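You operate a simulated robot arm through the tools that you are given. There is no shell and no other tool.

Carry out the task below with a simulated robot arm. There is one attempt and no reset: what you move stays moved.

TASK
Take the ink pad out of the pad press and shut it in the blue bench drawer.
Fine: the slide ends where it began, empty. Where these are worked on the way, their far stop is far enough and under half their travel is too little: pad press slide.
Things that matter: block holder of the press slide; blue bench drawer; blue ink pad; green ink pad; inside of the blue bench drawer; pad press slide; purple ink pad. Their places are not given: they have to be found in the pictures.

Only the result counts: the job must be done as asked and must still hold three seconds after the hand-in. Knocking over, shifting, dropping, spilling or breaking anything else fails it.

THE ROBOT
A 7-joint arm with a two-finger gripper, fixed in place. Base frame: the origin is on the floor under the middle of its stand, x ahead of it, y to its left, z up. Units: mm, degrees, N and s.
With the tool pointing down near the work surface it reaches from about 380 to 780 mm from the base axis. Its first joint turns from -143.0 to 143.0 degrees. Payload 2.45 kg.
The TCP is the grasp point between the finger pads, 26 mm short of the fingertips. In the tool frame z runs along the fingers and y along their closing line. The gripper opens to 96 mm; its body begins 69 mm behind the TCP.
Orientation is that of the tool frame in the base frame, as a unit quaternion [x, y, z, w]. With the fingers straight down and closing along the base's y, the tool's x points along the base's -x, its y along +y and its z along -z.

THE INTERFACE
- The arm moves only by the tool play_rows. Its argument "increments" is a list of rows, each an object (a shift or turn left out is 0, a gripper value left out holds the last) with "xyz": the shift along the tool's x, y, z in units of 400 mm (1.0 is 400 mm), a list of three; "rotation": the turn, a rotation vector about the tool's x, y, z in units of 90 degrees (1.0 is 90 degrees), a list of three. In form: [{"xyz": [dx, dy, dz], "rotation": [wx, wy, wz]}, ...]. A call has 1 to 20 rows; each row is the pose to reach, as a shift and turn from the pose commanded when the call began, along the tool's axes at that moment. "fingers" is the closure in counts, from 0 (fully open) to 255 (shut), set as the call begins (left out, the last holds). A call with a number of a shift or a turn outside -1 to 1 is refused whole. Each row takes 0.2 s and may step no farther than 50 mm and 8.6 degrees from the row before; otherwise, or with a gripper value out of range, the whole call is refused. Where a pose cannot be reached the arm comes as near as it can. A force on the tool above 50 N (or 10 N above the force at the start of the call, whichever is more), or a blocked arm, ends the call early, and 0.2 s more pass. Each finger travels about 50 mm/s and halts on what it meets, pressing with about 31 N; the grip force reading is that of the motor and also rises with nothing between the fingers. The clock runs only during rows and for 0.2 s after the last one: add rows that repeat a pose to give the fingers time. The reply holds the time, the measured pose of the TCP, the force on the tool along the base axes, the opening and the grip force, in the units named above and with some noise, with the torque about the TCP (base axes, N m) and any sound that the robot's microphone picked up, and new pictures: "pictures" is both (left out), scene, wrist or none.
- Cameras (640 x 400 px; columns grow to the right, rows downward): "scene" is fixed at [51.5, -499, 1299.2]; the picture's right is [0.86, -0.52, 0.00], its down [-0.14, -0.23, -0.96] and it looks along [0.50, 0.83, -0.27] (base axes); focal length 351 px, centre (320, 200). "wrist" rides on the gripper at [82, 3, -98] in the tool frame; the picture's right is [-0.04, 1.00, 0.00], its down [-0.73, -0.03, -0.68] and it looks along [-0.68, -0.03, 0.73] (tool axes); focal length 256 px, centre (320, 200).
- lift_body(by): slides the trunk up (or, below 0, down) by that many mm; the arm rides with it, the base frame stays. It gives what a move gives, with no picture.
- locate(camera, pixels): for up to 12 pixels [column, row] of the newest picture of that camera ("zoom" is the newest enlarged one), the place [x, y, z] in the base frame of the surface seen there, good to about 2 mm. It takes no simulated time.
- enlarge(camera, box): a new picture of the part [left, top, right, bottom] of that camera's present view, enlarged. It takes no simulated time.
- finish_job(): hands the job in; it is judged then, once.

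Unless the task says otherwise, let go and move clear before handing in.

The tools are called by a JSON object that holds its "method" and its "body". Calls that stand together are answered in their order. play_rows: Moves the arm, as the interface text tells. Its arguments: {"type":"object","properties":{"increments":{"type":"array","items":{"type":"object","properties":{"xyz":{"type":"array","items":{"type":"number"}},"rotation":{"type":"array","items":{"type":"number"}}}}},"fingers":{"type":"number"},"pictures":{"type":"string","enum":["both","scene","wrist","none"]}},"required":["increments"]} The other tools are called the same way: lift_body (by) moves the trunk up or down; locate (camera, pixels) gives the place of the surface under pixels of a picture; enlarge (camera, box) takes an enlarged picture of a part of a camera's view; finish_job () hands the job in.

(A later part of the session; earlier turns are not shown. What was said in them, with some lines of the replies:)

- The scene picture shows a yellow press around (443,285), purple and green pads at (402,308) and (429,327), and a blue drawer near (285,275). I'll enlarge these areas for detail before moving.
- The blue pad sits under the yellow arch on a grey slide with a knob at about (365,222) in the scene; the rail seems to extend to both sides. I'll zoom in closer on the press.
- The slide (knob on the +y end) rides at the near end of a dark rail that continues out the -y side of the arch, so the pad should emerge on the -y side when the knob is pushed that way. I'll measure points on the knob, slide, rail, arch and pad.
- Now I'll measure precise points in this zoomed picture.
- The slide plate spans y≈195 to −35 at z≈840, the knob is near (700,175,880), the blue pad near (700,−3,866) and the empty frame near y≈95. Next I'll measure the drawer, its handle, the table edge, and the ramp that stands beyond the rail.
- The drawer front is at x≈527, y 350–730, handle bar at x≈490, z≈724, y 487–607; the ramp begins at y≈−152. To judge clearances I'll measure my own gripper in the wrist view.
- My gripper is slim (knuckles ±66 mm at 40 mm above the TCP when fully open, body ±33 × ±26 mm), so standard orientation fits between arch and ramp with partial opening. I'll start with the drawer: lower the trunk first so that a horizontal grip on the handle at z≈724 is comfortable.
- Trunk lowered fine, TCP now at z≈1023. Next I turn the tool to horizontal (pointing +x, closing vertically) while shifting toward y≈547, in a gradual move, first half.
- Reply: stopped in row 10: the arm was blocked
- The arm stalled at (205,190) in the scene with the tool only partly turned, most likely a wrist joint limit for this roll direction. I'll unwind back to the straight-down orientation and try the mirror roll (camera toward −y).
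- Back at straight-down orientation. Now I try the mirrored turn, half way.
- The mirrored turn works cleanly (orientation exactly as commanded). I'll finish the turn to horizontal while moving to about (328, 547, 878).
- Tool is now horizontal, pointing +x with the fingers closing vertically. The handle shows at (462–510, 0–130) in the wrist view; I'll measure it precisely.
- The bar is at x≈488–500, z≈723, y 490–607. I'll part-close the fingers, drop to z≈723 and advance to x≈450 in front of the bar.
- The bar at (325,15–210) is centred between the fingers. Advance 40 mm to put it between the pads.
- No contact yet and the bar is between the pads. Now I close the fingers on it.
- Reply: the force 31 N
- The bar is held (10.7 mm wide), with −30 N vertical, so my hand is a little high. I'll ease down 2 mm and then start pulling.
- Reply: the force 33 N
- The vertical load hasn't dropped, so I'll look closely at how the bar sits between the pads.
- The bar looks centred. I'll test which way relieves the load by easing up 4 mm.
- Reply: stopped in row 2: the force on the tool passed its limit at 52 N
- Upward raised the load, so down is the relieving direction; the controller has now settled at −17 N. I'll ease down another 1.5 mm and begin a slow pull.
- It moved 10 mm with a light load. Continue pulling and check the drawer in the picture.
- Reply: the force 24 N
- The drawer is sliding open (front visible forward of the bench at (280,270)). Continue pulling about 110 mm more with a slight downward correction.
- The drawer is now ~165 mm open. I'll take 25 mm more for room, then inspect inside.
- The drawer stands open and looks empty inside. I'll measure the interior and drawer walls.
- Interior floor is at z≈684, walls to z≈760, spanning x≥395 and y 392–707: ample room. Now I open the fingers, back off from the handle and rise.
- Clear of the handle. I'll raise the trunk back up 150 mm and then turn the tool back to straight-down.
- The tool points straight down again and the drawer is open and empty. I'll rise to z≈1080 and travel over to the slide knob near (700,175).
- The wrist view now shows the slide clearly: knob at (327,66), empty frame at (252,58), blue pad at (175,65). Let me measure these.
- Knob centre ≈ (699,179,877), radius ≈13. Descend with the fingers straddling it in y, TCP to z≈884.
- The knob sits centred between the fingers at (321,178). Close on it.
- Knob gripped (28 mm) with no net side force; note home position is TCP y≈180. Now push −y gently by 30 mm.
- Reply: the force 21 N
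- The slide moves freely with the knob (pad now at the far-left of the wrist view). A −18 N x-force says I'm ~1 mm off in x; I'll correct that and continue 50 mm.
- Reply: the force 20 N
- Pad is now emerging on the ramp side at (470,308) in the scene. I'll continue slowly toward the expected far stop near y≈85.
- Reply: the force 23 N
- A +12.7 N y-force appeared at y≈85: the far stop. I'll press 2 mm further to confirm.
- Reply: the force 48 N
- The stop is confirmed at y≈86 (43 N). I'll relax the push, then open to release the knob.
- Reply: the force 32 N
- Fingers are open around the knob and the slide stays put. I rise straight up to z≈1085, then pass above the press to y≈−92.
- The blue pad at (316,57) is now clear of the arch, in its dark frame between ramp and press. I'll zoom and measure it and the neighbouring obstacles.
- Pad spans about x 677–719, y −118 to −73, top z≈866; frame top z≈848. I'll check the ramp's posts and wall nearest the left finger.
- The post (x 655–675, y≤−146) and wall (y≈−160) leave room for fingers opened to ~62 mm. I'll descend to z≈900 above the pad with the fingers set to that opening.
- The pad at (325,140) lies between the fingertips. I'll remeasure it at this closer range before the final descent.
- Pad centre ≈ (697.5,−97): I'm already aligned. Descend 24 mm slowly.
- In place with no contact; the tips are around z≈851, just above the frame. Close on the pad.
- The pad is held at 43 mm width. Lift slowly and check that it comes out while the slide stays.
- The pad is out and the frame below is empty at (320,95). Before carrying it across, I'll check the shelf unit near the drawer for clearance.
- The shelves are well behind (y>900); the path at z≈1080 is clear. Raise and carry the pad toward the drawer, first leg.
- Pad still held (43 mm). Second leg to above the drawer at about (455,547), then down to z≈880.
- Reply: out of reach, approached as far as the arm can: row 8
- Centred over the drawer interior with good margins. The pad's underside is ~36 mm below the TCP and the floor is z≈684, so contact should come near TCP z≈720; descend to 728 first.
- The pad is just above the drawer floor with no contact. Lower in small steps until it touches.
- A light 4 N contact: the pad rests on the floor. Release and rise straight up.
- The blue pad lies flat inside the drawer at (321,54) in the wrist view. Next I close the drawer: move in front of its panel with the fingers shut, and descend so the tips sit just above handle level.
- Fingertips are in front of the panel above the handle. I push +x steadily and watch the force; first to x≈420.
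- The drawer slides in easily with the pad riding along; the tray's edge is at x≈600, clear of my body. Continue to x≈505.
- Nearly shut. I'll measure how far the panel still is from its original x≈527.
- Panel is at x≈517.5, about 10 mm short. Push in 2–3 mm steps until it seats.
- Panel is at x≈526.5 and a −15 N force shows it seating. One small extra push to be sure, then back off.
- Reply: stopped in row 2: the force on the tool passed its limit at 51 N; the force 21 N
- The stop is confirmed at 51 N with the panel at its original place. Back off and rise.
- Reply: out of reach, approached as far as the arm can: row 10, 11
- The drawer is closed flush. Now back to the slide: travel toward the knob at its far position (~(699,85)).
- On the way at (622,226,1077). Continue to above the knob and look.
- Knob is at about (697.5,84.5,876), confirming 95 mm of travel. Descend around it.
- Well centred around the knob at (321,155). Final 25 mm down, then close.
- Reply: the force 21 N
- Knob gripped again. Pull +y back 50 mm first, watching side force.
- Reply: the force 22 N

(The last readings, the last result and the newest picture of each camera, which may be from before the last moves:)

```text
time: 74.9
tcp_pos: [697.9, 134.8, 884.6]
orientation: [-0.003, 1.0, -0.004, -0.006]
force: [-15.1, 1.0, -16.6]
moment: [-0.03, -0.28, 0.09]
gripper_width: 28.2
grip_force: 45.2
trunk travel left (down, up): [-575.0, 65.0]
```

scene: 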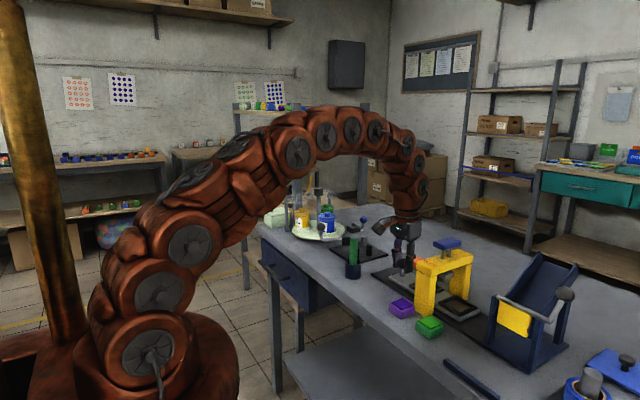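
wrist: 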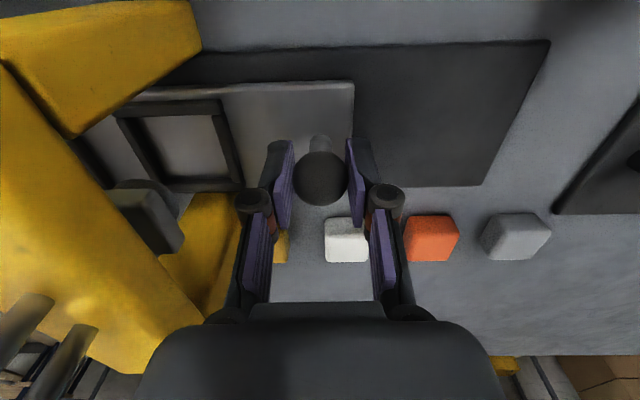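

The slide follows. I'll correct ~1 mm toward −x and continue back toward y≈178.

{"method": "play_rows", "body": {"increments": [{"xyz": [0.002, 0.02, 0.001]}, {"xyz": [0.002, 0.04, 0.001]}, {"xyz": [0.002, 0.06, 0.001]}, {"xyz": [0.002, 0.08, 0.001]}, {"xyz": [0.002, 0.095, 0.001]}, {"xyz": [0.002, 0.105, 0.001]}], "pictures": "wrist"}}

```text
time: 76.3
tcp_pos: [698.1, 176.0, 885.7]
orientation: [-0.002, 1.0, -0.004, -0.004]
force: [8.9, 0.6, -8.5]
moment: [-0.07, 0.06, 0.02]
gripper_width: 28.5
grip_force: 45.7
trunk travel left (down, up): [-575.0, 65.0]
```

wrist: 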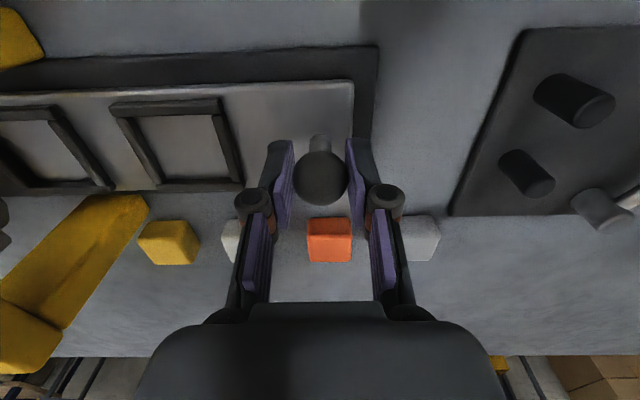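

At y≈176 with no stop yet (home was ≈180). Continue in small steps to the home stop.

{"method": "play_rows", "body": {"increments": [{"xyz": [0, 0.004, 0]}, {"xyz": [0, 0.008, 0]}, {"xyz": [0, 0.011, 0]}], "pictures": "wrist"}}

```text
time: 77.1
tcp_pos: [698.2, 180.5, 884.8]
orientation: [-0.001, 1.0, -0.003, -0.003]
force: [11.5, -0.3, 2.3]
moment: [-0.07, 0.11, 0.01]
gripper_width: 28.2
grip_force: 44.9
trunk travel left (down, up): [-575.0, 65.0]
```

wrist: 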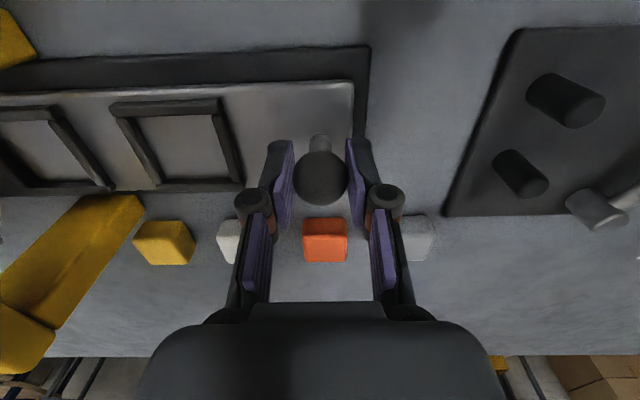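

The view now matches the original home picture (rail corner at (370,45), slide end at column 354). A 1.5 mm nudge will tell me if the home stop is right here.

{"method": "play_rows", "body": {"increments": [{"xyz": [0.001, 0.002, 0]}, {"xyz": [0.001, 0.004, 0]}], "pictures": "none"}}

```text
time: 77.7
tcp_pos: [697.9, 180.4, 884.2]
orientation: [-0.001, 1.0, -0.003, -0.005]
force: [12.9, -5.0, 8.7]
moment: [-0.12, -0.39, -0.02]
gripper_width: 28.1
grip_force: 45.0
trunk travel left (down, up): [-575.0, 65.0]
```

A −5 N reaction suggests the stop is beginning. One more 2 mm nudge to confirm.

{"method": "play_rows", "body": {"increments": [{"xyz": [0.0015, 0.0025, 0]}, {"xyz": [0.0015, 0.005, 0]}], "pictures": "none"}}

```text
time: 78.3
tcp_pos: [697.3, 180.2, 885.0]
orientation: [0.0, 1.0, -0.003, -0.004]
force: [22.2, -17.0, 15.9]
moment: [-0.27, 0.1, -0.01]
gripper_width: 28.4
grip_force: 45.0
trunk travel left (down, up): [-575.0, 65.0]
```

The home stop is confirmed at y≈180. Relax the loads, then open and rise clear.

{"method": "play_rows", "body": {"increments": [{"xyz": [-0.003, -0.003, -0.001]}, {"xyz": [-0.005, -0.006, -0.002]}], "pictures": "none"}}

{"method": "play_rows", "body": {"increments": [{}, {}, {}], "fingers": 130, "pictures": "wrist"}}

```text
time: 78.9
tcp_pos: [699.0, 181.4, 885.1]
orientation: [-0.001, 1.0, -0.003, -0.006]
force: [7.7, -20.4, 14.0]
moment: [-0.24, -0.27, -0.08]
gripper_width: 28.4
grip_force: 44.9
trunk travel left (down, up): [-575.0, 65.0]
```

```text
time: 79.7
tcp_pos: [698.4, 181.8, 885.4]
orientation: [-0.001, 1.0, -0.003, -0.005]
force: [0.8, -0.9, -0.4]
moment: [-0.05, -0.02, 0.0]
gripper_width: 47.2
grip_force: 0.1
trunk travel left (down, up): [-575.0, 65.0]
```

wrist: 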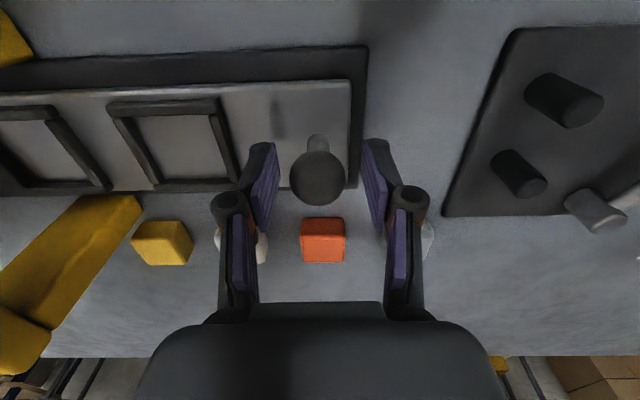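

Released cleanly with no residual force. Rise straight up and move aside to inspect everything.

{"method": "play_rows", "body": {"increments": [{"xyz": [0, 0, -0.06]}, {"xyz": [0, 0, -0.16]}, {"xyz": [0, 0, -0.26]}, {"xyz": [0, 0, -0.36]}, {"xyz": [0, 0, -0.47]}, {"xyz": [0, 0, -0.5]}], "pictures": "both"}}

{"method": "locate", "body": {"camera": "wrist", "pixels": [[320, 66], [343, 60], [310, 66], [332, 66], [180, 60], [225, 60]]}}

{"method": "enlarge", "body": {"camera": "scene", "box": [340, 220, 500, 350]}}

{"method": "enlarge", "body": {"camera": "scene", "box": [240, 210, 340, 330]}}

```text
time: 81.1
tcp_pos: [695.1, 182.5, 1079.8]
orientation: [-0.002, 1.0, -0.003, -0.006]
force: [0.1, -0.4, 0.0]
moment: [0.0, -0.01, 0.01]
gripper_width: 46.9
grip_force: 0.0
out of reach, approached as far as the arm can: row 6
trunk travel left (down, up): [-575.0, 65.0]
```

scene: 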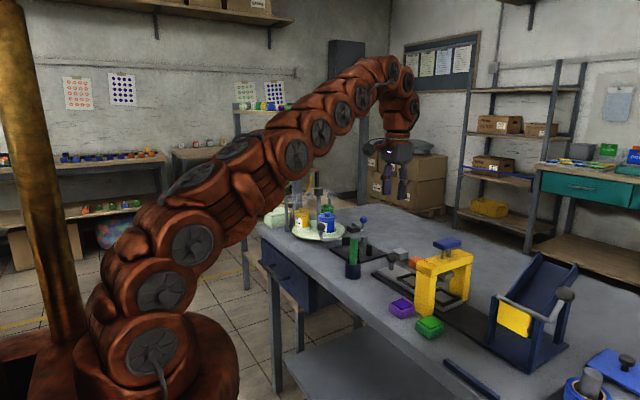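
wrist: 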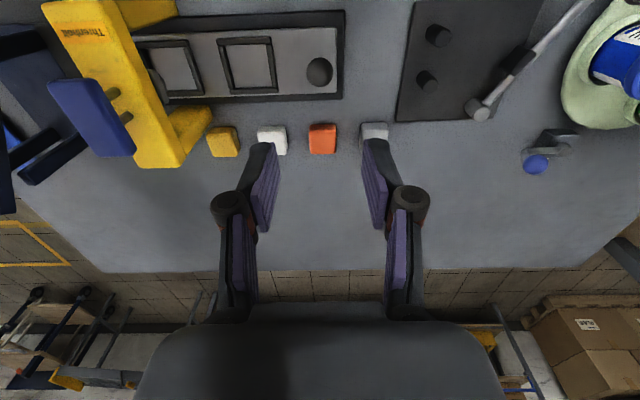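

```text
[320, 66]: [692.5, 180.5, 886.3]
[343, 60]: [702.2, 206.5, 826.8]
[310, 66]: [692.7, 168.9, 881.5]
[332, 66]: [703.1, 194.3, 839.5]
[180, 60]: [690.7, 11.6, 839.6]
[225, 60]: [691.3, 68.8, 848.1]
```

```text
3.08 times, centred on (420, 285) of scene
```

zoom: 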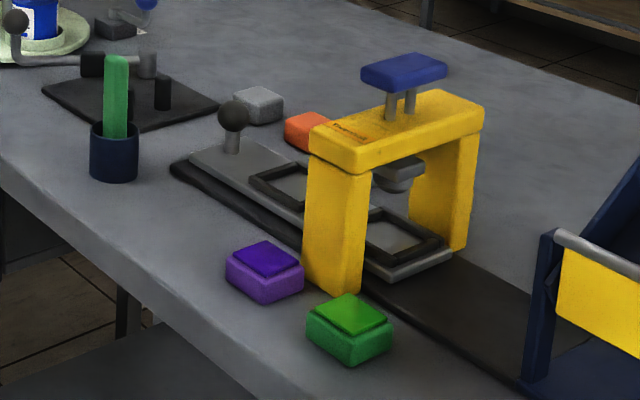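

```text
3.33 times, centred on (290, 270) of scene
```

zoom: 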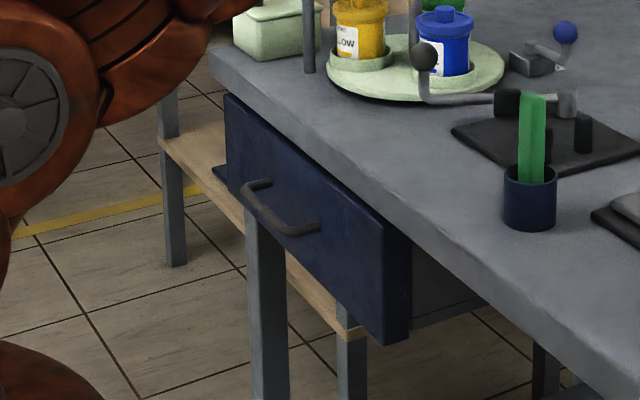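

Both enlarged pictures match the starting ones: knob at (233,115), both slide frames empty, drawer panel edges at the same pixels as before. A final measurement of the drawer face before handing in.

{"method": "locate", "body": {"camera": "scene", "pixels": [[267, 247], [262, 240], [275, 270], [278, 268], [293, 278], [300, 270]]}}

```text
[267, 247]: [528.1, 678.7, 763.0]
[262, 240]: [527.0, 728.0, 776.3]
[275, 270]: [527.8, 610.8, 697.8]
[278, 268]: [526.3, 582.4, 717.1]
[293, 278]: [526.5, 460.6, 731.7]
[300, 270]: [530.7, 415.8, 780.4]
```

The drawer face reads x≈527, the same as at the start. The slide is home and empty, the purple and green pads are untouched, and the gripper is clear, so I'm handing in.

{"method": "finish_job", "body": {}}

```text
The job is handed in.
```

The blue ink pad is out of the press and shut in the blue bench drawer, and I've handed the job in. No verdict had come back at that point.

- **Pad:** I pushed the slide to its far stop, about 95 mm, and lifted the pad out. I set it flat on the drawer floor, released it and saw it lying there before closing up.
- **Drawer:** it is pushed to its stop, and the front measures x≈527, the same as at the start.
- **Slide:** it is back at its home stop, with the knob at y≈180 as before, and both of its frames are empty.
- **Everything else:** the purple and green pads look unmoved in the final pictures. The gripper ended open and clear above the bench.
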